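You operate a simulated robot arm through the tools that you are given. There is no shell and no other tool.

Carry out the task below with a simulated robot arm. There is one attempt and no reset: what you move stays moved.

TASK
The jam is cleared: release the emergency stop and restart the packer at 40 packs a minute.
Fine: set the speed dial before the start; one press of reset, then one of start; change no other control.

It is judged by the outcome, as a careful person would: the job done as asked, and still so three seconds after it is handed in. It fails if anything else is knocked over, pushed out of place, dropped, spilled or broken.

THE ROBOT
A 7-joint arm with a two-finger gripper, fixed in place. Base frame: the origin is at the foot of the arm, x ahead of it, y to its left, z up. Readings come in m, degrees, newtons and seconds.
With the tool pointing down near the work surface it reaches from about 0.32 to 0.42 m from the base axis. Its first joint turns from -166.0 to 166.0 degrees. Payload 2.45 kg.
The tool frame sits at the grasp point between the pads (the TCP): z along the fingers, y along the line on which they close. The tips reach 0.027 m beyond it. Largest opening 0.08 m; the body of the gripper starts 0.054 m behind the TCP.
Orientation is that of the tool frame in the base frame, as a unit quaternion [x, y, z, w]. With the fingers straight down and closing along the base's y, the tool's x points along the base's -x, its y along +y and its z along -z.

THE INTERFACE
- The arm moves only by the tool drive_tool. Its arguments are lists of equal length, an entry for each row: "delta_pos": the shift along the tool's x, y, z in units of 40 mm (1.0 is 40 mm), a list of three; "turn": the turn, a rotation vector about the tool's x, y, z in units of 5 degrees (1.0 is 5 degrees), a list of three. In form: {"delta_pos": [[x, y, z], ...], "turn": [[wx, wy, wz], ...]}. A call has 1 to 20 rows; each row shifts and turns the commanded pose from where the row before left it, along the tool's axes as they then stand. "gripper" is the finger opening in mm, from 0 to 80, set as the call begins (left out, the last holds). A call with a number of a shift or a turn outside -1 to 1 is refused whole. A row lasts 0.2 s, in which the tool goes at most 0.05 m and 8.6 degrees; a call with a longer step from one row to the next is refused whole, and so is a gripper value outside its range. A pose out of reach is approached as far as the arm can. The call stops where the force on the tool passes 40 N (or 10 N more than at its start, if that is more) or the arm is blocked; 0.2 s more then pass. The fingers move at their own pace (about 0.153 m/s each) and stop on an object; they squeeze with about 21 N. The grip force told is the motor's: it shows also when the fingers shut on nothing. Time passes only in rows, and 0.2 s behind the last, so rows that do not move let the fingers close. It gives the time, the measured TCP pose, the force on the tool (base axes), the opening and the grip force at its end, in the units of the frame above (readings bear some noise), with the torque about the TCP (base axes, N m) and any sound that the robot's microphone picked up.
- Cameras (640 x 400 px; columns grow to the right, rows downward): "scene" is fixed at [0.0543, 0.6458, 1.7963]; the picture's right is [-0.92, -0.39, 0.00], its down [-0.17, 0.41, -0.90] and it looks along [0.35, -0.82, -0.44] (base axes); focal length 357 px, centre (320, 200). "wrist" rides on the gripper at [0.063, 0.012, -0.079] in the tool frame; the picture's right is [-0.19, 0.98, 0.00], its down [-0.72, -0.14, -0.68] and it looks along [-0.67, -0.13, 0.73] (tool axes); focal length 226 px, centre (320, 200). There is no depth. A picture from a camera that has moved, and an enlarged one, comes with that camera's place and axes in the base frame and with its lens. The place of the scene camera against the robot may be out by one fixed shift of up to 0.012 m in any direction.
- camera(camera): a new picture of that camera. The clock stands still meanwhile.
- move_column(by): slides the trunk up (or, below 0, down) by that many m; the arm rides with it, the base frame stays. It gives what a move gives, with no picture.
- zoom(camera, box): a new picture of the part [left, top, right, bottom] of that camera's present view, enlarged. The clock stands still meanwhile.
- sign_off(): hands the job in; it is judged then, once.

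Nothing tells you positions but the pictures and the camera data. Unless the task says otherwise, let go and move clear before handing in.

The tools are called after "Call:" as a command line: name --argument value ..., lists and objects as JSON in quotes. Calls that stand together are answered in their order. drive_tool: Moves the arm, as the interface text tells. Its arguments: {"type":"object","properties":{"delta_pos":{"type":"array","items":{"type":"array","items":{"type":"number"}}},"turn":{"type":"array","items":{"type":"array","items":{"type":"number"}}},"gripper":{"type":"number"}},"required":["delta_pos","turn"]} The other tools are called the same way: move_column (by) slides the trunk up or down; camera (camera) takes a picture; zoom (camera, box) takes an enlarged picture of a part of a camera's view; sign_off () hands the job in.

At the start:

```text
clock: 0.0
tool_pos: [0.3021, -0.4325, 1.4963]
tool_rot: [0.0, 1.0, -0.001, 0.0]
contact_force: [1.0, 0.2, 0.4]
torque: [-0.01, -0.02, 0.02]
grip_width: 0.08
grip_force: 0.1
trunk travel left (down, up): [-0.45, 0.09]
```

scene: 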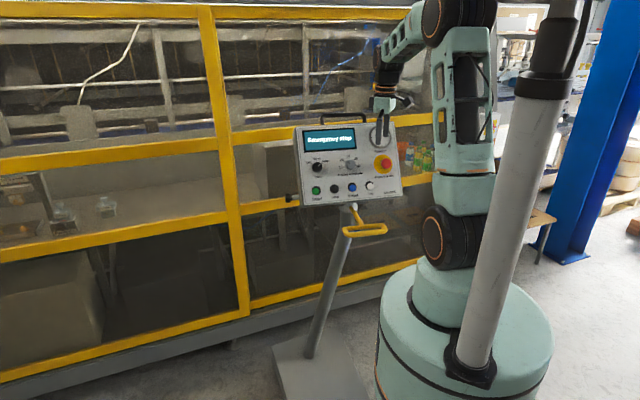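
wrist: 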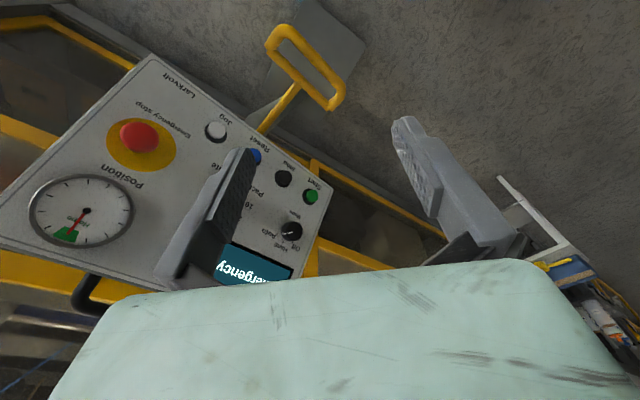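

I see a control panel on a stand with a display ("Emergency stop"), knobs, buttons and a red e-stop. I'll zoom in to read its labels before any motion.

Call:
zoom --camera "scene" --box '[280, 100, 420, 220]'

Call:
zoom --camera "wrist" --box '[0, 40, 360, 300]'

```text
3.33 times, centred on (350, 160) of scene
camera zoom: at [0.0543, 0.6458, 1.7963], right [-0.92, -0.39, 0.0], down [-0.17, 0.41, -0.9], along [0.35, -0.82, -0.44], focal length 1191 px, centre (220, 333)
```

zoom: 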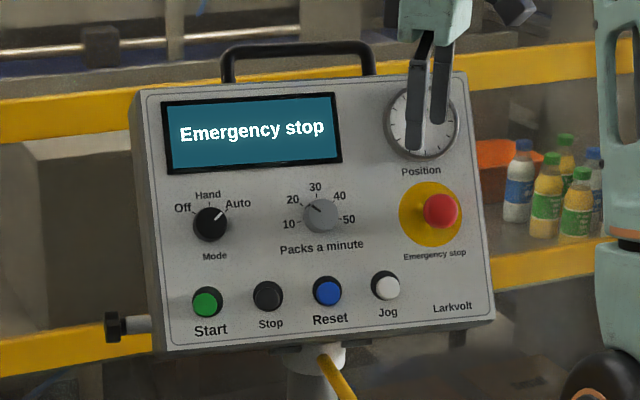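

```text
1.54 times, centred on (180, 170) of wrist
camera zoom: at [0.2378, -0.4213, 1.5736], right [0.19, 0.98, 0.0], down [0.72, -0.14, 0.68], along [0.67, -0.13, -0.73], focal length 348 px, centre (535, 246)
```

zoom: 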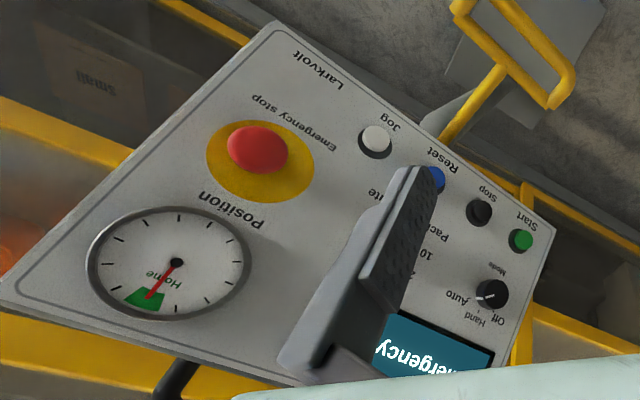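

The panel sits about 0.7 m out at roughly azimuth -53°, facing the robot. Labels are Mode (Auto), Packs a minute (reads about 20), E-stop, and Start/Stop/Reset/Jog. I'll tilt the tool toward the panel in place, with a small first move to check that it is reachable.

Call:
drive_tool --delta_pos '[[0, 0, 0], [0, 0, 0], [0, 0, 0], [0, 0, 0], [0, 0, 0], [0, 0, 0]]' --turn '[[1, -0.675, 0], [1, -0.675, 0], [1, -0.675, 0], [1, -0.675, 0], [1, -0.675, 0], [1, -0.675, 0]]'

Call:
camera --camera "wrist"

Call:
camera --camera "scene"

```text
clock: 1.4
tool_pos: [0.3013, -0.4331, 1.4961]
tool_rot: [0.0, 0.95, -0.258, 0.175]
contact_force: [-0.6, -0.9, 0.0]
torque: [0.02, -0.04, -0.01]
grip_width: 0.0798
grip_force: 0.1
trunk travel left (down, up): [-0.45, 0.09]
```

```text
taken
camera wrist: at [0.216, -0.3894, 1.5314], right [0.27, 0.87, -0.42], down [0.44, 0.28, 0.86], along [0.86, -0.41, -0.3], focal length 226 px, centre (320, 200)
```

wrist: 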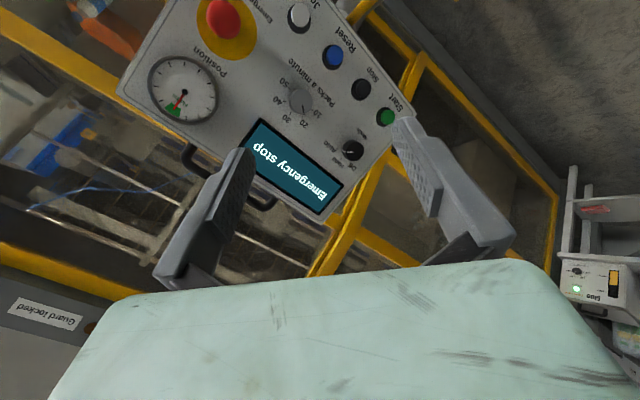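

```text
taken
```

scene: 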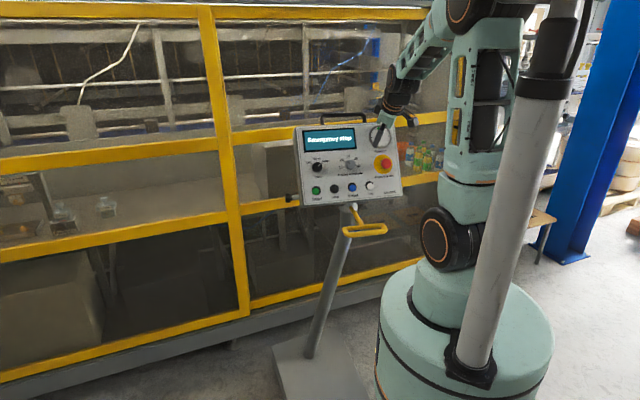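

The tilt works and the arm follows. I'll zoom in on the panel from this wrist view to measure its geometry.

Call:
zoom --camera "wrist" --box '[110, 0, 430, 200]'

```text
2.00 times, centred on (270, 100) of wrist
camera zoom: at [0.216, -0.3894, 1.5314], right [0.27, 0.87, -0.42], down [0.44, 0.28, 0.86], along [0.86, -0.41, -0.3], focal length 452 px, centre (420, 400)
```

zoom: 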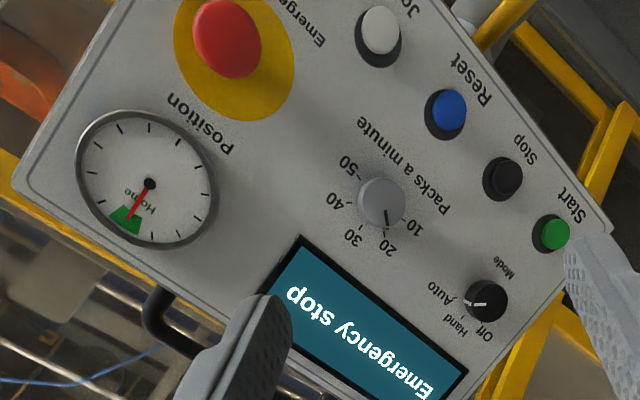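

The dial is at 20 and the mode is Auto. I'll finish tilting the tool so it faces the panel, then look again for a longer triangulation baseline.

Call:
drive_tool --delta_pos '[[0, 0, 0], [0, 0, 0], [0, 0, 0], [0, 0, 0], [0, 0, 0], [0, 0, 0]]' --turn '[[1, -0.675, 0], [1, -0.675, 0], [1, -0.675, 0], [1, -0.675, 0], [1, -0.675, 0], [1, -0.675, 0]]'

Call:
camera --camera "wrist"

Call:
camera --camera "scene"

```text
clock: 2.8
tool_pos: [0.3067, -0.428, 1.507]
tool_rot: [-0.005, 0.824, -0.472, 0.315]
contact_force: [1.8, 0.8, 0.0]
torque: [-0.07, 0.03, -0.13]
grip_width: 0.0799
grip_force: 0.1
out of reach, approached as far as the arm can: row 3, 4
trunk travel left (down, up): [-0.45, 0.09]
```

```text
taken
camera wrist: at [0.2178, -0.3799, 1.4935], right [0.44, 0.61, -0.67], down [0.18, 0.67, 0.72], along [0.88, -0.43, 0.18], focal length 226 px, centre (320, 200)
```

wrist: 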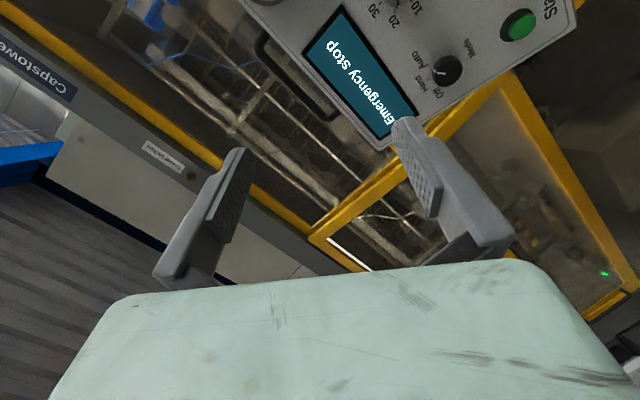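

```text
taken
```

scene: 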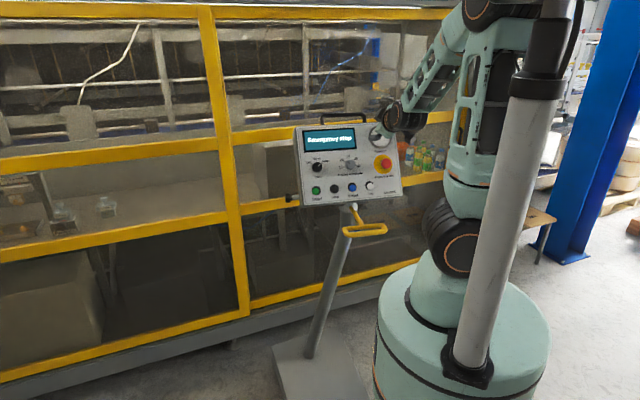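

The tool now faces the panel but sits too high, and it briefly hit its reach limit close to the body. I'll lower the trunk so the arm works at panel height; the yellow handle below, at about z 1.10, stays well clear.

Call:
move_column --by -0.15

Call:
camera --camera "wrist"

Call:
camera --camera "scene"

```text
clock: 4.5
tool_pos: [0.3018, -0.4312, 1.3593]
tool_rot: [-0.005, 0.824, -0.47, 0.317]
contact_force: [0.0, 0.2, -0.4]
torque: [0.01, 0.03, -0.02]
grip_width: 0.0801
grip_force: 0.1
trunk travel left (down, up): [-0.3, 0.24]
```

```text
taken
camera wrist: at [0.2118, -0.3823, 1.3441], right [0.44, 0.61, -0.66], down [0.17, 0.67, 0.73], along [0.88, -0.43, 0.19], focal length 226 px, centre (320, 200)
```

wrist: 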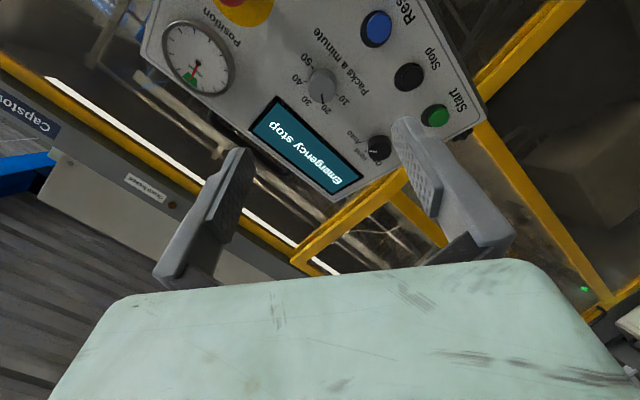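

```text
taken
```

scene: 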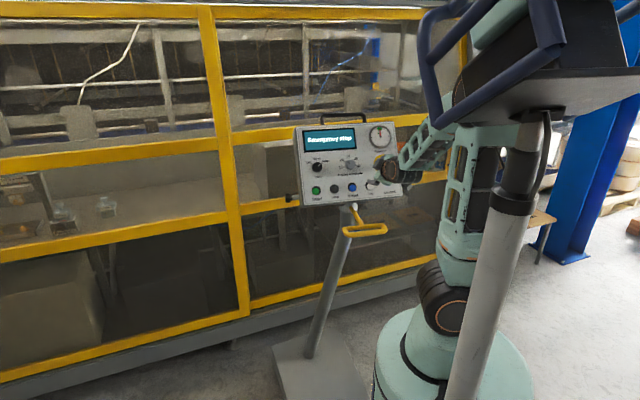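

Call:
zoom --camera "wrist" --box '[140, 0, 490, 200]'

```text
1.83 times, centred on (315, 100) of wrist
camera zoom: at [0.2118, -0.3823, 1.3441], right [0.44, 0.61, -0.66], down [0.17, 0.67, 0.73], along [0.88, -0.43, 0.19], focal length 413 px, centre (329, 383)
```

zoom: 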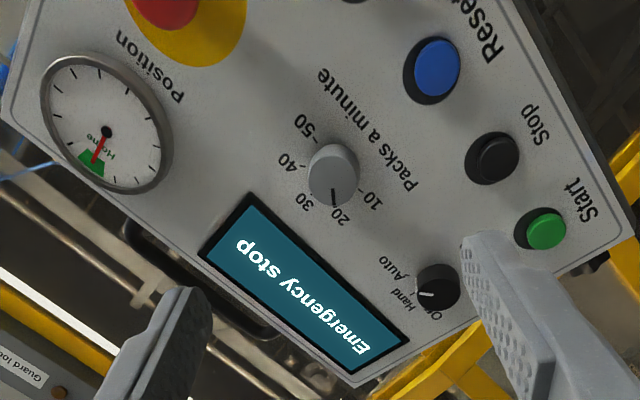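

From triangulation, the panel tilts back about 31° with normal ≈ (-0.45, 0.73, 0.52). The e-stop is near (0.35, -0.70, 1.285), the dial near (0.465, -0.62, 1.285), and Start near (0.56, -0.50, 1.20). I'll square the tool to the panel and move in front of the e-stop with about 10 cm of clearance.

Call:
drive_tool --delta_pos '[[0, 0, 0], [0, 0, 0], [0.2, -0.458, 0.4], [0.2, -0.458, 0.4], [0.2, -0.458, 0.4], [0.2, -0.458, 0.4], [0.2, -0.458, 0.4], [0.2, -0.458, 0.4]]' --turn '[[-0.7, 0.757, 0], [-0.7, 0.757, 0], [0, 0, 0], [0, 0, 0], [0, 0, 0], [0, 0, 0], [0, 0, 0], [0, 0, 0]]'

Call:
camera --camera "wrist"

Call:
camera --camera "scene"

```text
clock: 6.3
tool_pos: [0.2778, -0.5842, 1.3658]
tool_rot: [0.007, 0.87, -0.417, 0.261]
contact_force: [0.3, -0.2, 0.4]
torque: [-0.03, -0.05, -0.01]
grip_width: 0.08
grip_force: 0.0
trunk travel left (down, up): [-0.3, 0.24]
```

```text
taken
camera wrist: at [0.1896, -0.5308, 1.3675], right [0.39, 0.68, -0.62], down [0.28, 0.55, 0.78], along [0.88, -0.48, 0.03], focal length 226 px, centre (320, 200)
```

wrist: 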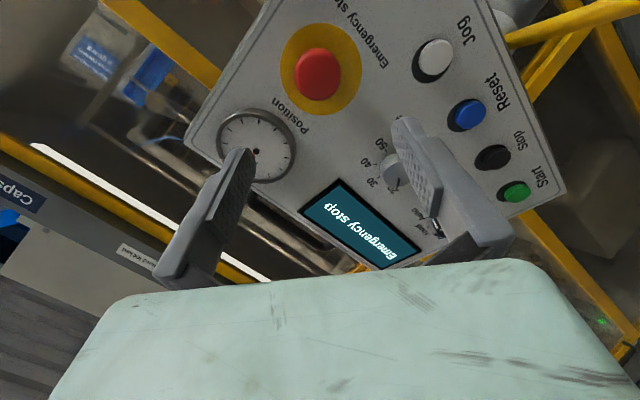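

```text
taken
```

scene: 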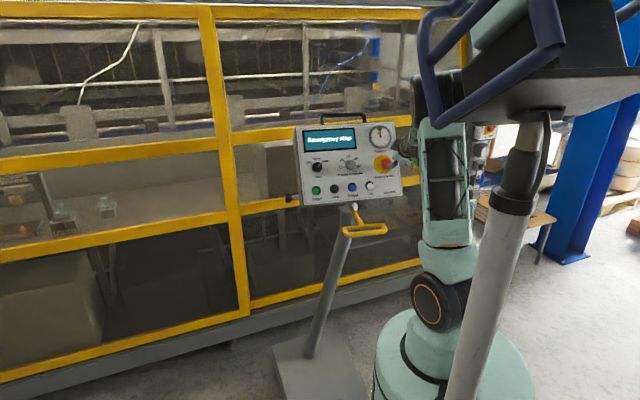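

Call:
zoom --camera "wrist" --box '[180, 0, 420, 150]'

Call:
zoom --camera "wrist" --box '[260, 20, 380, 130]'

Call:
zoom --camera "wrist" --box '[380, 0, 600, 250]'

```text
2.67 times, centred on (300, 75) of wrist
camera zoom: at [0.1896, -0.5308, 1.3675], right [0.39, 0.68, -0.62], down [0.28, 0.55, 0.78], along [0.88, -0.48, 0.03], focal length 603 px, centre (373, 533)
```

zoom: 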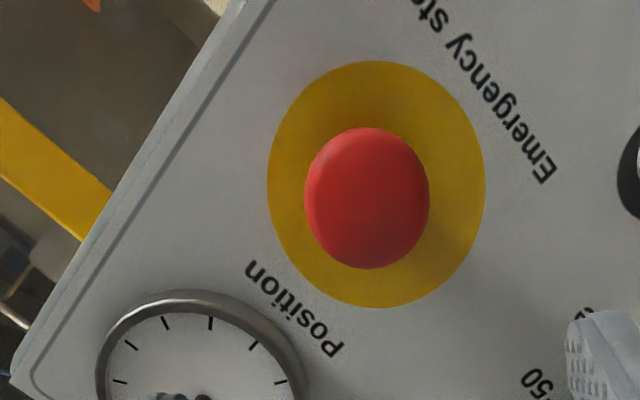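

```text
3.64 times, centred on (320, 75) of wrist
camera zoom: at [0.1896, -0.5308, 1.3675], right [0.39, 0.68, -0.62], down [0.28, 0.55, 0.78], along [0.88, -0.48, 0.03], focal length 822 px, centre (320, 654)
```

zoom: 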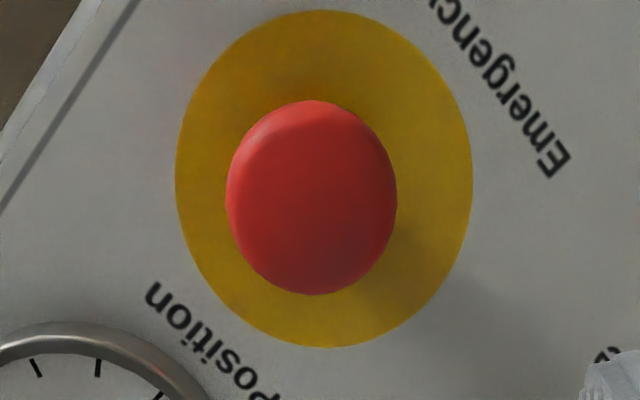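

```text
1.60 times, centred on (490, 125) of wrist
camera zoom: at [0.1896, -0.5308, 1.3675], right [0.39, 0.68, -0.62], down [0.28, 0.55, 0.78], along [0.88, -0.48, 0.03], focal length 362 px, centre (48, 320)
```

zoom: 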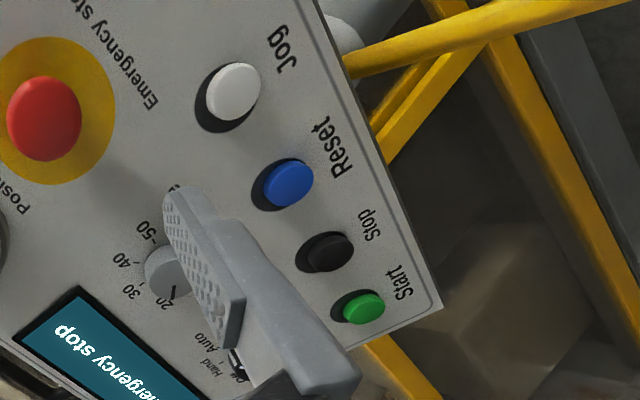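

The e-stop is nearly on the tool axis. Refined estimates put the panel tilt at about 27°, the e-stop disc centre at about (0.349, -0.708, 1.272) and the cap at about 40 mm diameter. I'll correct the tool angle and close in to about 8 cm from tip to panel, then check again.

Call:
drive_tool --delta_pos '[[0, 0, 0], [0.18, 0.065, 0.5], [0.18, 0.065, 0.5], [0.18, 0.065, 0.49], [0, 0, 0]]' --turn '[[0.276, -0.907, 0], [0, 0, 0], [0, 0, 0], [0, 0, 0], [0, 0, 0]]'

Call:
camera --camera "wrist"

Call:
zoom --camera "scene" --box '[280, 100, 420, 220]'

```text
clock: 7.5
tool_pos: [0.2916, -0.6261, 1.3248]
tool_rot: [-0.006, 0.854, -0.429, 0.295]
contact_force: [0.7, 0.3, 0.3]
torque: [0.04, -0.01, -0.02]
grip_width: 0.0801
grip_force: 0.1
trunk travel left (down, up): [-0.3, 0.24]
```

```text
taken
camera wrist: at [0.2017, -0.5781, 1.3177], right [0.4, 0.67, -0.62], down [0.21, 0.6, 0.78], along [0.89, -0.44, 0.09], focal length 226 px, centre (320, 200)
```

wrist: 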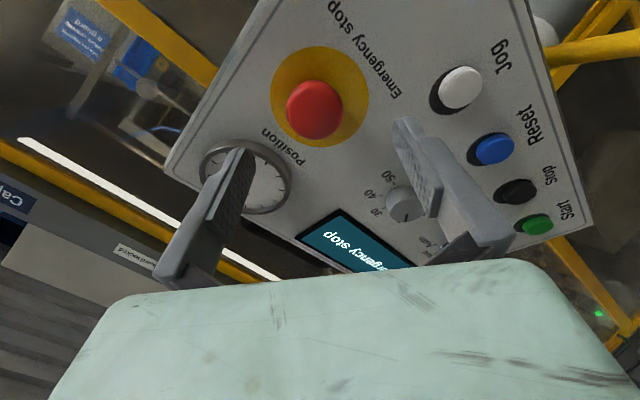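

```text
3.33 times, centred on (350, 160) of scene
camera zoom: at [0.0543, 0.6458, 1.7963], right [-0.92, -0.39, 0.0], down [-0.17, 0.41, -0.9], along [0.35, -0.82, -0.44], focal length 1191 px, centre (220, 333)
```

zoom: 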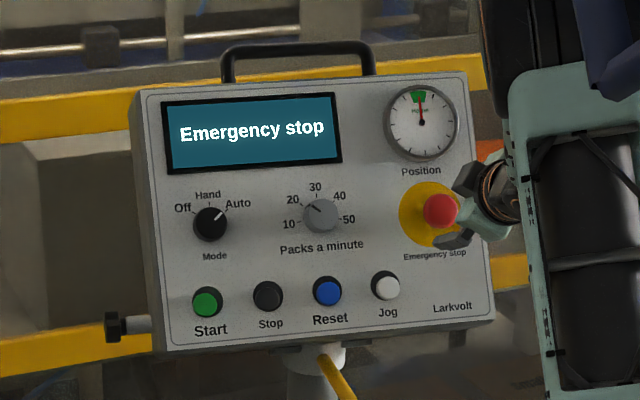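

Call:
zoom --camera "wrist" --box '[260, 40, 380, 150]'

Call:
zoom --camera "wrist" --box '[380, 60, 600, 260]'

```text
3.64 times, centred on (320, 95) of wrist
camera zoom: at [0.2017, -0.5781, 1.3177], right [0.4, 0.67, -0.62], down [0.21, 0.6, 0.78], along [0.89, -0.44, 0.09], focal length 822 px, centre (320, 582)
```

zoom: 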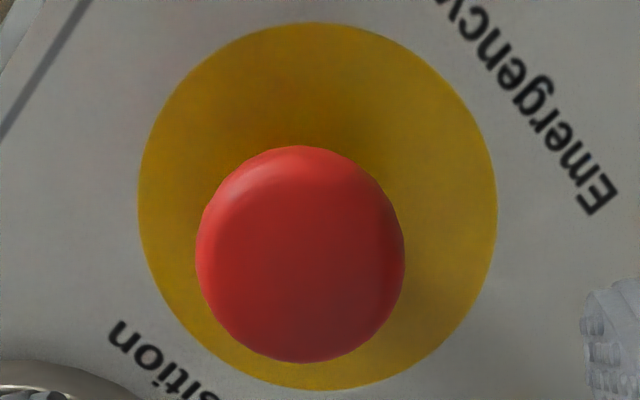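

```text
2.00 times, centred on (490, 160) of wrist
camera zoom: at [0.2017, -0.5781, 1.3177], right [0.4, 0.67, -0.62], down [0.21, 0.6, 0.78], along [0.89, -0.44, 0.09], focal length 452 px, centre (-20, 280)
```

zoom: 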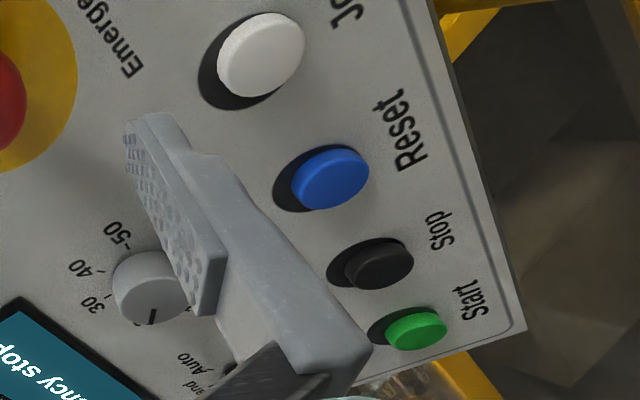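

The disc centre is at about (0.350, -0.7105, 1.270) and the cap is about 22 mm off the panel, both on the tool axis. I'll advance 50 mm with the fingers open, then check.

Call:
drive_tool --delta_pos '[[0, 0, 0.42], [0, -0.02, 0.42], [0, 0, 0.41], [0, 0, 0]]' --turn '[[0, 0, 0], [0, 0, 0], [0, 0, 0], [0, 0, 0]]'

Call:
camera --camera "wrist"

Call:
zoom --camera "scene" --box '[340, 100, 440, 220]'

```text
clock: 8.6
tool_pos: [0.3188, -0.6639, 1.302]
tool_rot: [-0.006, 0.854, -0.428, 0.295]
contact_force: [-0.2, 0.9, -1.1]
torque: [-0.02, 0.01, 0.03]
grip_width: 0.0799
grip_force: 0.0
trunk travel left (down, up): [-0.3, 0.24]
```

```text
taken
camera wrist: at [0.2273, -0.6147, 1.2954], right [0.4, 0.67, -0.62], down [0.21, 0.6, 0.78], along [0.89, -0.44, 0.09], focal length 226 px, centre (320, 200)
```

wrist: 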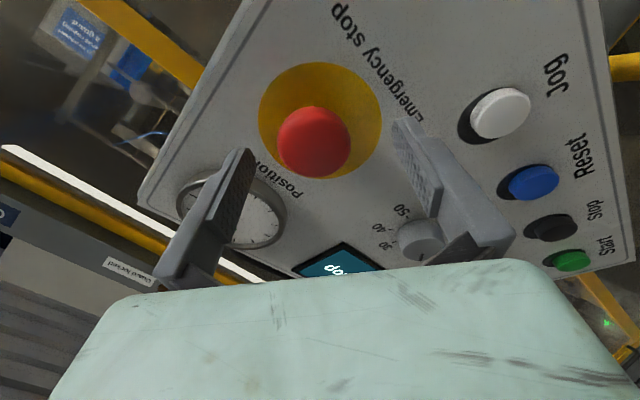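

```text
3.33 times, centred on (390, 160) of scene
camera zoom: at [0.0543, 0.6458, 1.7963], right [-0.92, -0.39, 0.0], down [-0.17, 0.41, -0.9], along [0.35, -0.82, -0.44], focal length 1191 px, centre (87, 333)
```

zoom: 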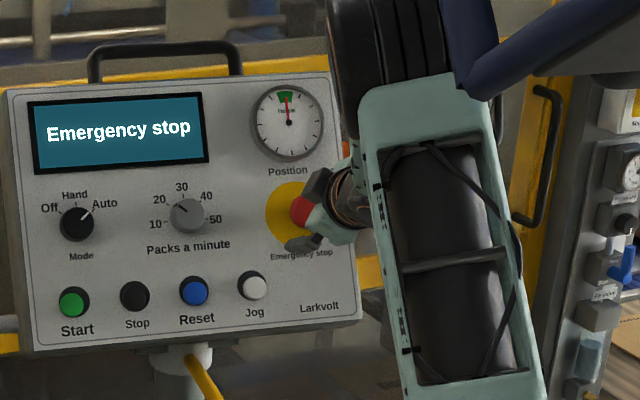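

The cap centre is consistently at (0.3385, -0.697, 1.284), about 43 mm ahead of the TCP and 2–3 mm off axis. I'll shift to centre it and advance so the pads straddle the cap with the tips about 10 mm from the panel.

Call:
drive_tool --delta_pos '[[0.0375, -0.065, 0.25], [0, 0, 0.25], [0, 0, 0.19], [0, 0, 0]]' --turn '[[0, 0, 0], [0, 0, 0], [0, 0, 0], [0, 0, 0]]'

Call:
camera --camera "wrist"

Call:
zoom --camera "scene" --box '[340, 120, 420, 200]'

```text
clock: 9.6
tool_pos: [0.3282, -0.6818, 1.291]
tool_rot: [-0.006, 0.854, -0.429, 0.295]
contact_force: [-10.8, 21.7, 1.9]
torque: [1.25, 0.57, 0.7]
grip_width: 0.0773
grip_force: 0.0
trunk travel left (down, up): [-0.3, 0.24]
```

```text
taken
camera wrist: at [0.2369, -0.6337, 1.2852], right [0.4, 0.67, -0.63], down [0.21, 0.6, 0.77], along [0.89, -0.44, 0.1], focal length 226 px, centre (320, 200)
```

wrist: 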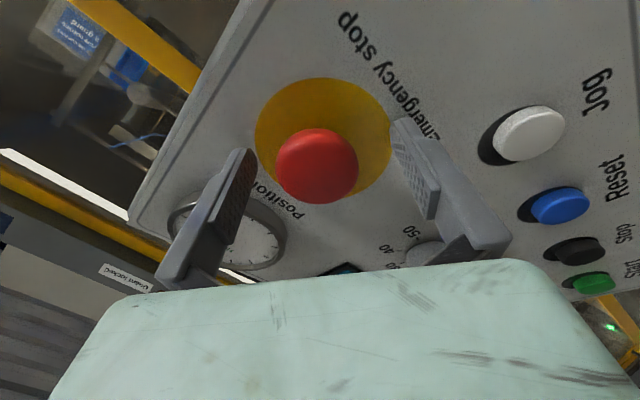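

```text
5.00 times, centred on (380, 160) of scene
camera zoom: at [0.0543, 0.6458, 1.7963], right [-0.92, -0.39, 0.0], down [-0.17, 0.41, -0.9], along [0.35, -0.82, -0.44], focal length 1786 px, centre (20, 400)
```

zoom: 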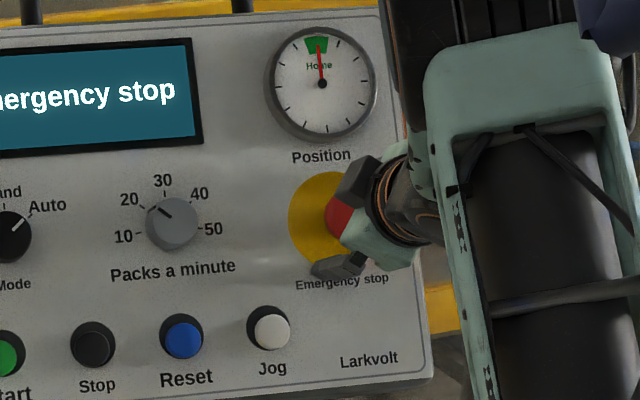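

The +y (lower) finger touched the panel at about 24 N before reaching depth, so the tool isn't quite square to it. I'll back off to clear the contact, confirm nothing shifted, and measure the tilt better.

Call:
drive_tool --delta_pos '[[0, 0, -0.4], [0, 0, -0.4], [0, 0, -0.4], [0, 0, 0]]' --turn '[[0, 0, 0], [0, 0, 0], [0, 0, 0], [0, 0, 0]]'

Call:
zoom --camera "wrist" --box '[240, 40, 400, 160]'

Call:
zoom --camera "scene" --box '[280, 100, 420, 220]'

Call:
camera --camera "wrist"

```text
clock: 10.6
tool_pos: [0.3054, -0.6512, 1.3111]
tool_rot: [-0.007, 0.855, -0.428, 0.294]
contact_force: [0.0, 0.0, 0.5]
torque: [-0.01, -0.01, -0.03]
grip_width: 0.0801
grip_force: 0.0
trunk travel left (down, up): [-0.3, 0.24]
```

```text
3.33 times, centred on (320, 100) of wrist
camera zoom: at [0.2146, -0.6022, 1.3059], right [0.4, 0.67, -0.62], down [0.21, 0.59, 0.78], along [0.89, -0.44, 0.09], focal length 754 px, centre (320, 533)
```

zoom: 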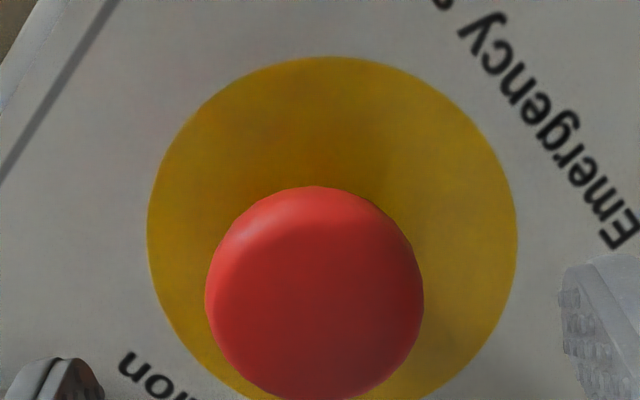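

```text
3.33 times, centred on (350, 160) of scene
camera zoom: at [0.0543, 0.6458, 1.7963], right [-0.92, -0.39, 0.0], down [-0.17, 0.41, -0.9], along [0.35, -0.82, -0.44], focal length 1191 px, centre (220, 333)
```

zoom: 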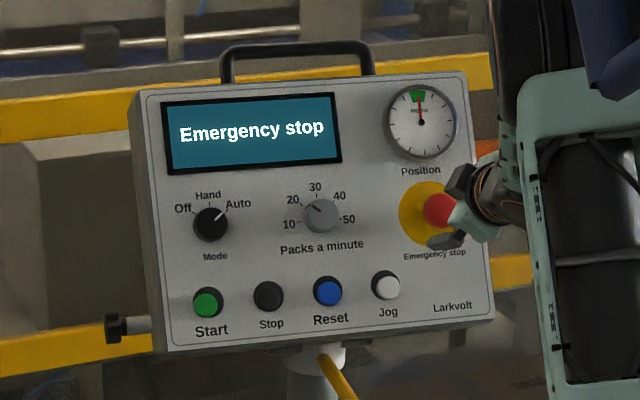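

```text
taken
camera wrist: at [0.2146, -0.6022, 1.3059], right [0.4, 0.67, -0.62], down [0.21, 0.59, 0.78], along [0.89, -0.44, 0.09], focal length 226 px, centre (320, 200)
```

wrist: 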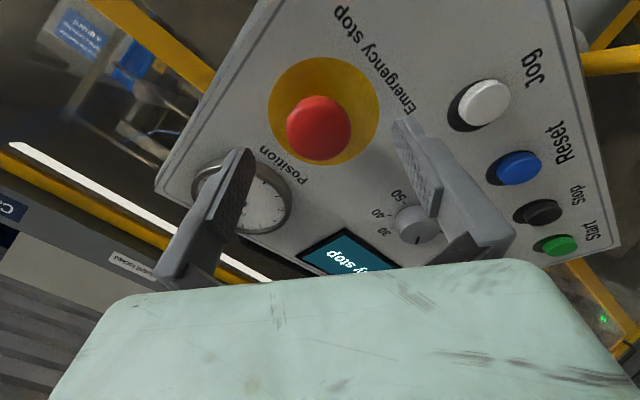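

The panel hasn't moved. I'll zoom in on the fingertips and panel to check the finger geometry against my plane estimate.

Call:
zoom --camera "wrist" --box '[370, 90, 530, 190]'

Call:
zoom --camera "wrist" --box '[150, 90, 310, 190]'

Call:
zoom --camera "scene" --box '[365, 130, 425, 190]'

```text
4.00 times, centred on (450, 140) of wrist
camera zoom: at [0.2146, -0.6022, 1.3059], right [0.4, 0.67, -0.62], down [0.21, 0.59, 0.78], along [0.89, -0.44, 0.09], focal length 904 px, centre (-200, 440)
```

zoom: 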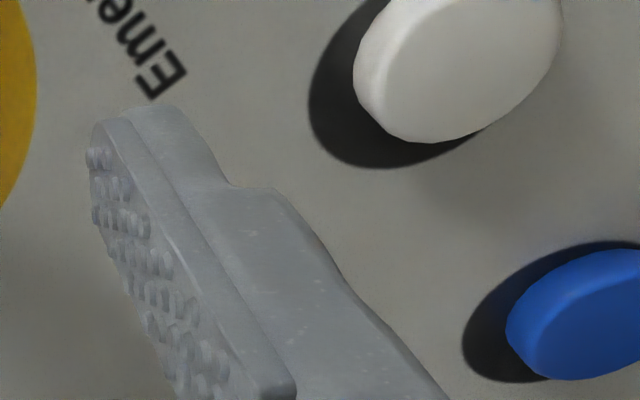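

```text
4.00 times, centred on (230, 140) of wrist
camera zoom: at [0.2146, -0.6022, 1.3059], right [0.4, 0.67, -0.62], down [0.21, 0.59, 0.78], along [0.89, -0.44, 0.09], focal length 904 px, centre (680, 440)
```

zoom: 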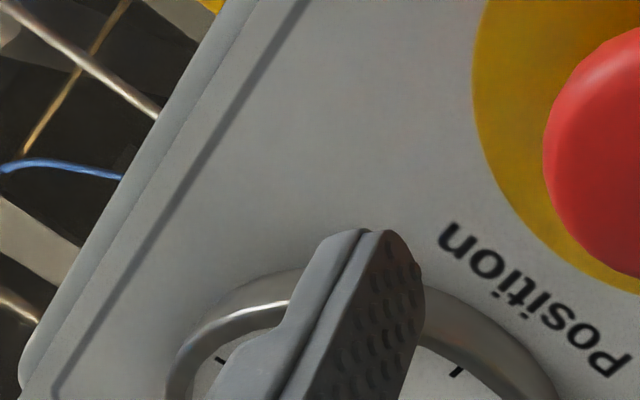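

```text
6.67 times, centred on (395, 160) of scene
camera zoom: at [0.0543, 0.6458, 1.7963], right [-0.92, -0.39, 0.0], down [-0.17, 0.41, -0.9], along [0.35, -0.82, -0.44], focal length 2382 px, centre (-180, 467)
```

zoom: 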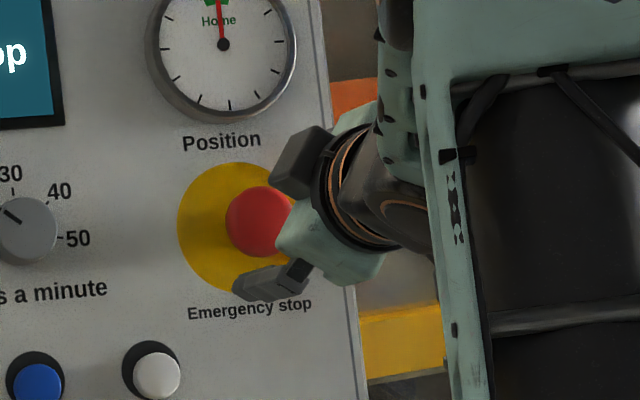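

My plane estimate says the finger should have cleared, so I'll narrow the opening to 60 mm (the cap is about 43 mm) and approach again in small steps while watching the force.

Call:
drive_tool --delta_pos '[[0, 0, 0], [0, -0.025, 0.3], [0, 0, 0.3], [0, 0, 0.3], [0, 0, 0]]' --turn '[[0, 0, 0], [0, 0, 0], [0, 0, 0], [0, 0, 0], [0, 0, 0]]' --gripper 62

Call:
camera --camera "wrist"

Call:
zoom --camera "scene" --box '[365, 130, 425, 190]'

```text
clock: 11.8
tool_pos: [0.3235, -0.6759, 1.2953]
tool_rot: [-0.006, 0.854, -0.428, 0.295]
contact_force: [0.2, -0.5, 0.5]
torque: [0.02, -0.01, -0.03]
grip_width: 0.062
grip_force: 0.1
trunk travel left (down, up): [-0.3, 0.24]
```

```text
taken
camera wrist: at [0.2328, -0.6283, 1.29], right [0.4, 0.67, -0.62], down [0.21, 0.6, 0.78], along [0.89, -0.44, 0.09], focal length 226 px, centre (320, 200)
```

wrist: 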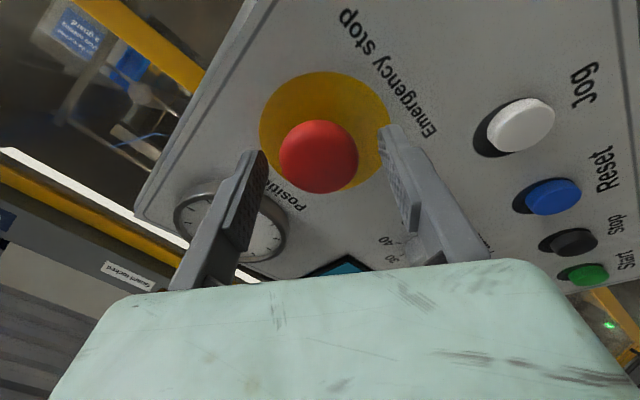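

```text
6.67 times, centred on (395, 160) of scene
camera zoom: at [0.0543, 0.6458, 1.7963], right [-0.92, -0.39, 0.0], down [-0.17, 0.41, -0.9], along [0.35, -0.82, -0.44], focal length 2382 px, centre (-180, 467)
```

zoom: 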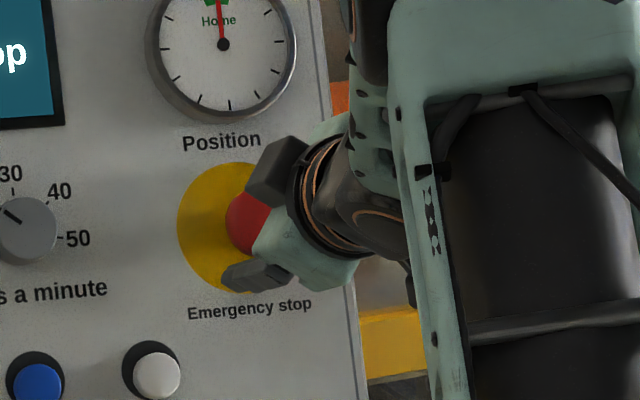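

No contact so far. I'll continue in small steps.

Call:
drive_tool --delta_pos '[[0, -0.02, 0.1], [0, 0, 0.1], [0, 0, 0]]' --turn '[[0, 0, 0], [0, 0, 0], [0, 0, 0]]'

Call:
camera --camera "wrist"

```text
clock: 12.6
tool_pos: [0.3277, -0.6833, 1.2928]
tool_rot: [-0.005, 0.854, -0.43, 0.294]
contact_force: [0.8, 0.3, 0.2]
torque: [0.02, 0.01, -0.02]
grip_width: 0.0622
grip_force: 0.1
trunk travel left (down, up): [-0.3, 0.24]
```

```text
taken
camera wrist: at [0.2368, -0.6348, 1.2865], right [0.4, 0.67, -0.62], down [0.21, 0.59, 0.78], along [0.89, -0.44, 0.09], focal length 226 px, centre (320, 200)
```

wrist: 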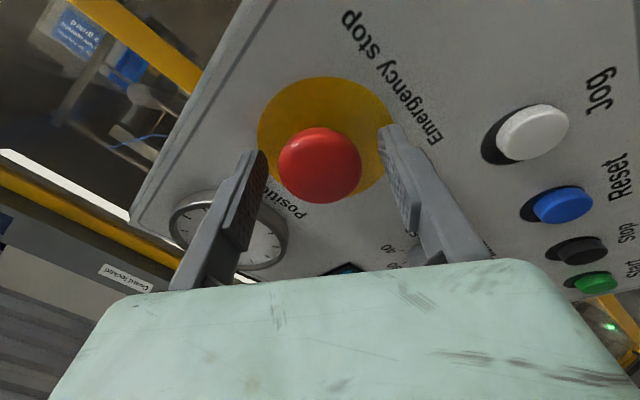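

Clear of contact and centred, with the cap rim about 20 mm ahead of the TCP and inside the finger reach. I'll advance 4 mm more and close on the cap.

Call:
drive_tool --delta_pos '[[0, 0, 0.1], [0, 0, 0]]' --turn '[[0, 0, 0], [0, 0, 0]]'

Call:
zoom --camera "wrist" --box '[220, 80, 420, 220]'

```text
clock: 13.2
tool_pos: [0.3298, -0.687, 1.2907]
tool_rot: [-0.007, 0.854, -0.427, 0.295]
contact_force: [0.2, 0.2, 0.6]
torque: [0.0, 0.02, 0.01]
grip_width: 0.062
grip_force: 0.1
trunk travel left (down, up): [-0.3, 0.24]
```

```text
2.86 times, centred on (320, 150) of wrist
camera zoom: at [0.2388, -0.6378, 1.285], right [0.4, 0.67, -0.62], down [0.21, 0.6, 0.78], along [0.89, -0.44, 0.09], focal length 646 px, centre (320, 343)
```

zoom: 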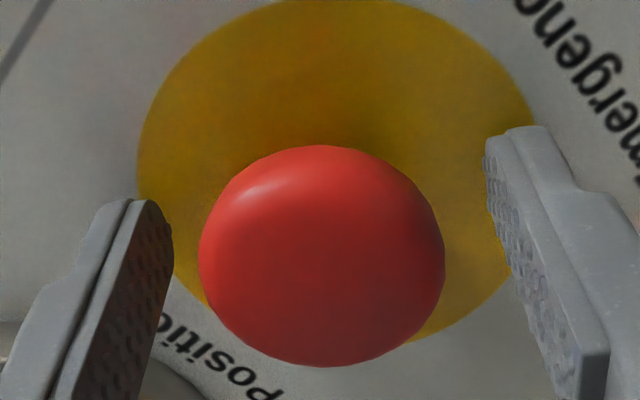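

The cap sits between the pads. Closing now.

Call:
drive_tool --delta_pos '[[0, 0, 0], [0, 0, 0], [0, 0, 0]]' --turn '[[0, 0, 0], [0, 0, 0], [0, 0, 0]]' --gripper 0

Call:
zoom --camera "wrist" --box '[220, 80, 420, 220]'

```text
clock: 13.9
tool_pos: [0.3305, -0.6873, 1.2909]
tool_rot: [-0.006, 0.854, -0.428, 0.295]
contact_force: [1.5, -4.0, 2.7]
torque: [0.35, 0.27, 0.22]
grip_width: 0.043
grip_force: 45.1
trunk travel left (down, up): [-0.3, 0.24]
```

```text
2.86 times, centred on (320, 150) of wrist
camera zoom: at [0.2389, -0.6383, 1.285], right [0.4, 0.67, -0.62], down [0.21, 0.6, 0.78], along [0.89, -0.44, 0.09], focal length 646 px, centre (320, 343)
```

zoom: 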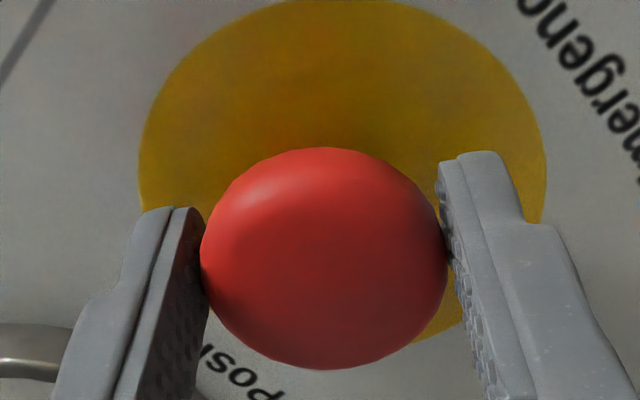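

Gripped at 43 mm. I'll twist it clockwise, starting with 30°, while watching for a click or a change.

Call:
drive_tool --delta_pos '[[0, 0, 0], [0, 0, 0], [0, 0, 0], [0, 0, 0], [0, 0, 0], [0, 0, 0]]' --turn '[[0, 0, 1], [0, 0, 1], [0, 0, 1], [0, 0, 1], [0, 0, 1], [0, 0, 1]]'

Call:
camera --camera "wrist"

Call:
zoom --camera "scene" --box '[280, 100, 420, 220]'

```text
clock: 15.3
tool_pos: [0.3309, -0.6858, 1.2912]
tool_rot: [0.215, 0.827, -0.336, 0.396]
contact_force: [1.7, 4.0, -4.7]
torque: [-0.01, 0.3, 0.91]
grip_width: 0.0429
grip_force: 44.9
trunk travel left (down, up): [-0.3, 0.24]
```

```text
taken
camera wrist: at [0.2595, -0.6143, 1.27], right [0.73, 0.65, -0.22], down [-0.01, 0.33, 0.94], along [0.69, -0.68, 0.25], focal length 226 px, centre (320, 200)
```

wrist: 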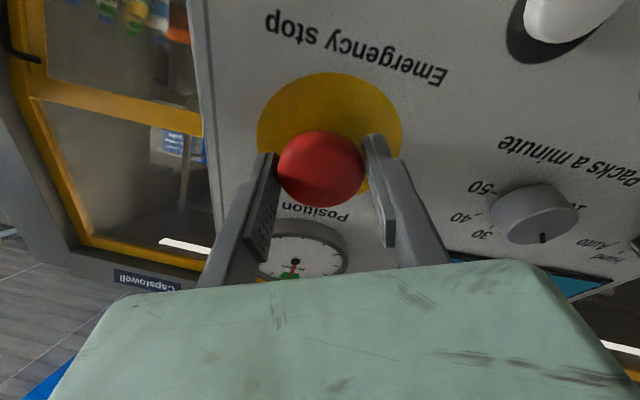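

```text
3.33 times, centred on (350, 160) of scene
camera zoom: at [0.0543, 0.6458, 1.7963], right [-0.92, -0.39, 0.0], down [-0.17, 0.41, -0.9], along [0.35, -0.82, -0.44], focal length 1191 px, centre (220, 333)
```

zoom: 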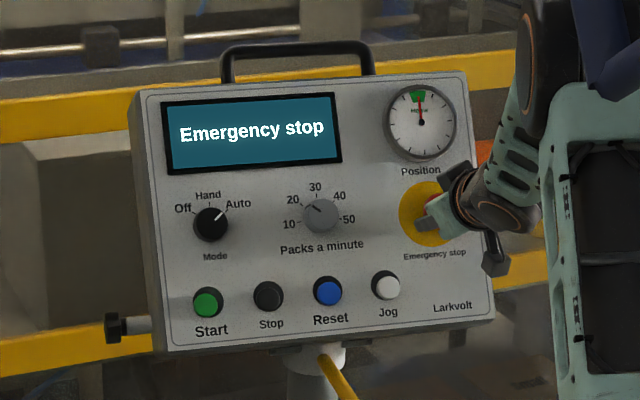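

There's a resisting torque of about 0.6 N·m and no change yet. I'll turn further clockwise.

Call:
drive_tool --delta_pos '[[0, 0, 0], [0, 0, 0], [0, 0, 0], [0, 0, 0]]' --turn '[[0, 0, 1], [0, 0, 1], [0, 0, 1], [0, 0, 0]]'

Call:
zoom --camera "scene" --box '[280, 100, 420, 220]'

Call:
zoom --camera "wrist" --box '[220, 60, 420, 220]'

```text
clock: 16.4
tool_pos: [0.3306, -0.6861, 1.2909]
tool_rot: [0.321, 0.792, -0.282, 0.435]
contact_force: [7.0, 8.4, -6.9]
torque: [0.2, 0.53, 0.81]
grip_width: 0.0424
grip_force: 45.7
trunk travel left (down, up): [-0.3, 0.24]
```

```text
3.33 times, centred on (350, 160) of scene
camera zoom: at [0.0543, 0.6458, 1.7963], right [-0.92, -0.39, 0.0], down [-0.17, 0.41, -0.9], along [0.35, -0.82, -0.44], focal length 1191 px, centre (220, 333)
```

zoom: 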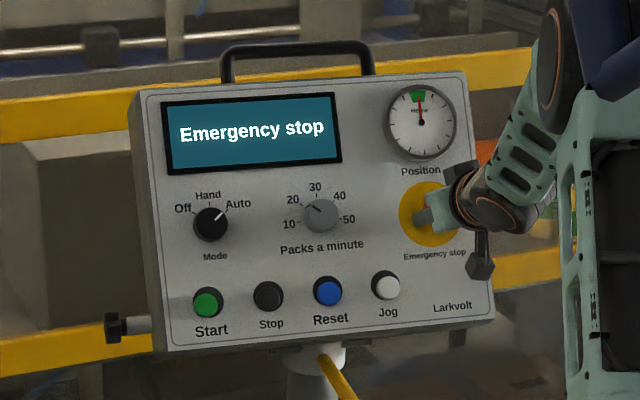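

```text
2.50 times, centred on (320, 140) of wrist
camera zoom: at [0.2731, -0.6036, 1.2681], right [0.82, 0.57, 0.01], down [-0.16, 0.22, 0.96], along [0.55, -0.79, 0.27], focal length 565 px, centre (320, 350)
```

zoom: 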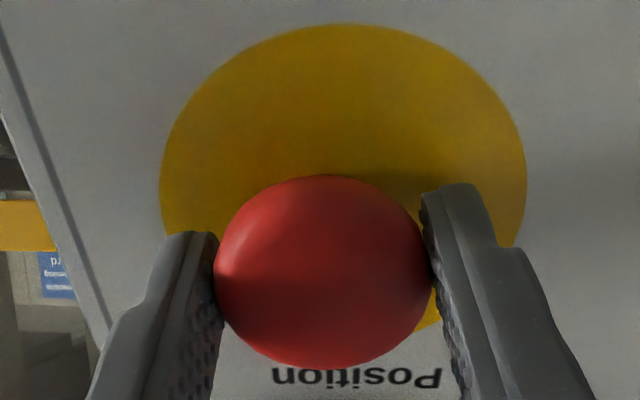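

The torque has saturated, so the fingers are slipping on a head that doesn't turn; it is probably pull-to-release. I'll ease the twist off and try a gentle pull.

Call:
drive_tool --delta_pos '[[0, 0, 0], [0, 0, 0], [0, 0, -0.1], [0, 0, -0.1], [0, 0, -0.1], [0, 0, 0]]' --turn '[[0, 0, -0.6], [0, 0, -0.3], [0, 0, 0], [0, 0, 0], [0, 0, 0], [0, 0, 0]]'

Call:
zoom --camera "scene" --box '[280, 100, 420, 220]'

Call:
zoom --camera "wrist" --box '[220, 60, 420, 220]'

```text
clock: 17.8
tool_pos: [0.3267, -0.6795, 1.2955]
tool_rot: [0.289, 0.804, -0.3, 0.424]
contact_force: [22.2, -14.2, 4.0]
torque: [0.0, -0.66, 0.29]
grip_width: 0.0422
grip_force: 45.3
trunk travel left (down, up): [-0.3, 0.24]
```

```text
3.33 times, centred on (350, 160) of scene
camera zoom: at [0.0543, 0.6458, 1.7963], right [-0.92, -0.39, 0.0], down [-0.17, 0.41, -0.9], along [0.35, -0.82, -0.44], focal length 1191 px, centre (220, 333)
```

zoom: 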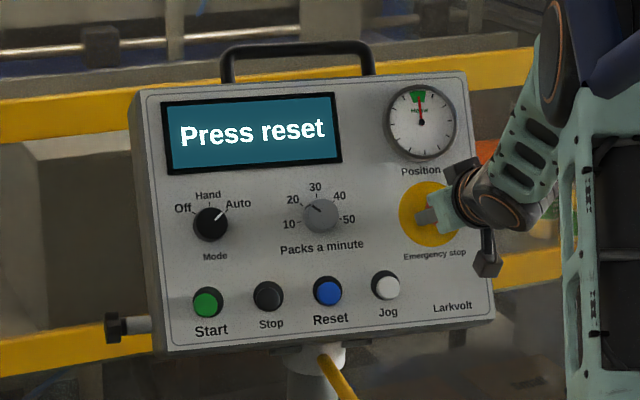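

```text
2.50 times, centred on (320, 140) of wrist
camera zoom: at [0.265, -0.6007, 1.2737], right [0.8, 0.6, -0.07], down [-0.11, 0.25, 0.96], along [0.59, -0.76, 0.27], focal length 565 px, centre (320, 350)
```

zoom: 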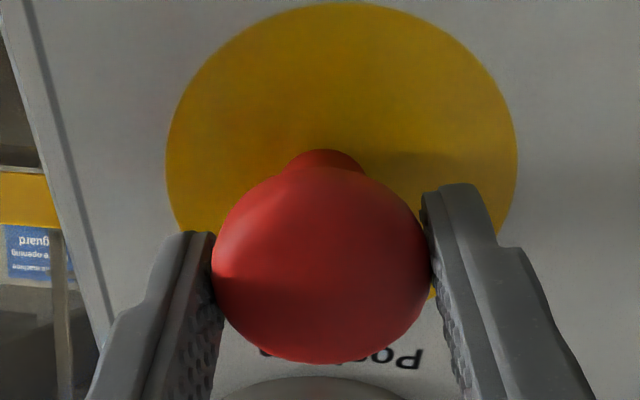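

The pull released it; the display now reads "Press reset". I'll open the fingers and back straight off without touching the cap.

Call:
drive_tool --delta_pos '[[0, 0, 0], [0, 0, 0], [0, 0, -0.4], [0, 0, -0.6], [0, 0, -0.6], [0, 0, -0.4], [0, 0, 0]]' --turn '[[0, 0, 0], [0, 0, 0], [0, 0, 0], [0, 0, 0], [0, 0, 0], [0, 0, 0], [0, 0, 0]]' --gripper 66

Call:
camera --camera "wrist"

Call:
zoom --camera "scene" --box '[280, 100, 420, 220]'

```text
clock: 19.4
tool_pos: [0.2847, -0.6186, 1.3308]
tool_rot: [0.29, 0.804, -0.299, 0.425]
contact_force: [0.2, 0.4, 0.0]
torque: [0.03, 0.0, -0.03]
grip_width: 0.0659
grip_force: 0.0
trunk travel left (down, up): [-0.3, 0.24]
```

```text
taken
camera wrist: at [0.221, -0.5402, 1.31], right [0.8, 0.6, -0.06], down [-0.11, 0.25, 0.96], along [0.59, -0.76, 0.27], focal length 226 px, centre (320, 200)
```

wrist: 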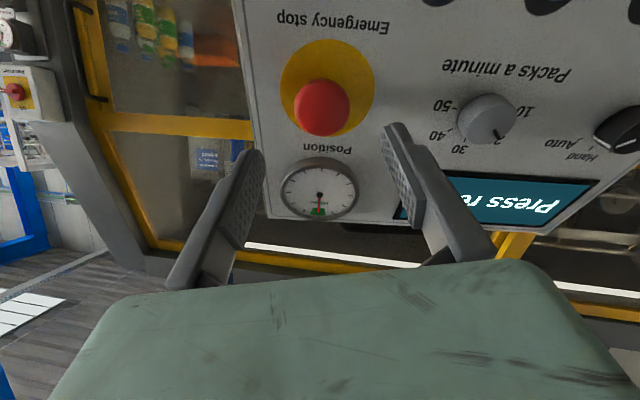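

```text
3.33 times, centred on (350, 160) of scene
camera zoom: at [0.0543, 0.6458, 1.7963], right [-0.92, -0.39, 0.0], down [-0.17, 0.41, -0.9], along [0.35, -0.82, -0.44], focal length 1191 px, centre (220, 333)
```

zoom: 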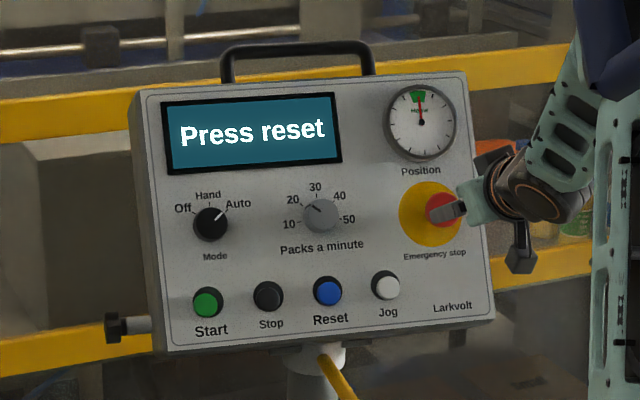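

E-stop is out, the panel hasn't moved, and the display says "Press reset". Next is the speed dial, knob centre about (0.462, -0.621, 1.285), with labels about 50° apart, so 20→40 is about 100° clockwise. I'll move in front of it and roll the wrist back 50° to leave room for the twist.

Call:
drive_tool --delta_pos '[[-0.214, 0.682, 0.122], [-0.214, 0.682, 0.122], [-0.214, 0.682, 0.122], [-0.214, 0.682, 0.122], [-0.214, 0.682, 0.122], [0, 0, 0], [0, 0, 0], [0, 0, 0], [0, 0, 0], [0, 0, 0], [0, 0, 0], [0, 0, 0], [0, 0, 0], [0, 0, 0], [0, 0, 0], [0, 0, 0]]' --turn '[[0, 0, 0], [0, 0, 0], [0, 0, 0], [0, 0, 0], [0, 0, 0], [0, 0, -1], [0, 0, -1], [0, 0, -1], [0, 0, -1], [0, 0, -1], [0, 0, -1], [0, 0, -1], [0, 0, -1], [0, 0, -1], [0, 0, -1], [0, 0, 0]]'

Call:
camera --camera "wrist"

Call:
camera --camera "scene"

```text
clock: 22.8
tool_pos: [0.4139, -0.5581, 1.3267]
tool_rot: [-0.076, 0.851, -0.451, 0.259]
contact_force: [0.1, -0.4, -0.8]
torque: [0.01, -0.01, 0.02]
grip_width: 0.0659
grip_force: 0.1
trunk travel left (down, up): [-0.3, 0.24]
```

```text
taken
camera wrist: at [0.3189, -0.516, 1.3283], right [0.27, 0.64, -0.72], down [0.25, 0.68, 0.69], along [0.93, -0.37, 0.02], focal length 226 px, centre (320, 200)
```

wrist: 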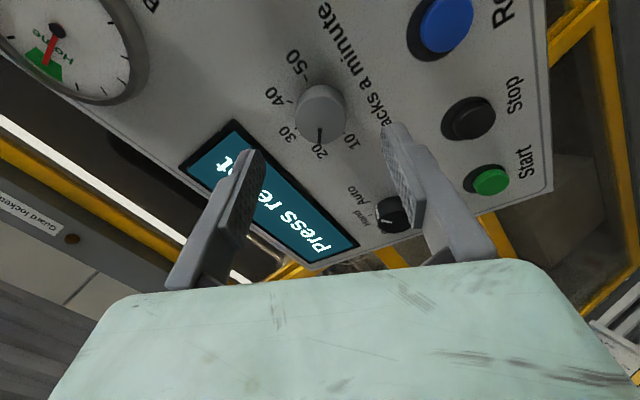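

```text
taken
```

scene: 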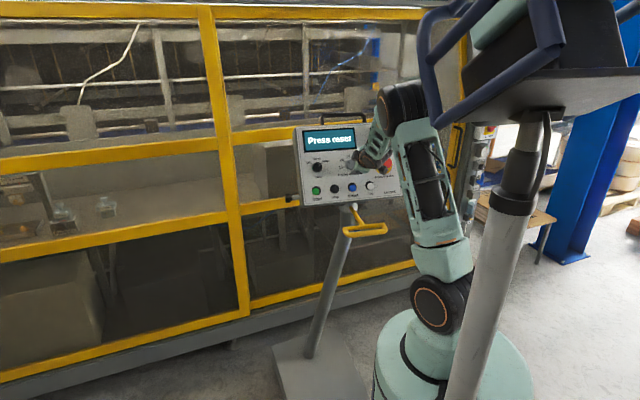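

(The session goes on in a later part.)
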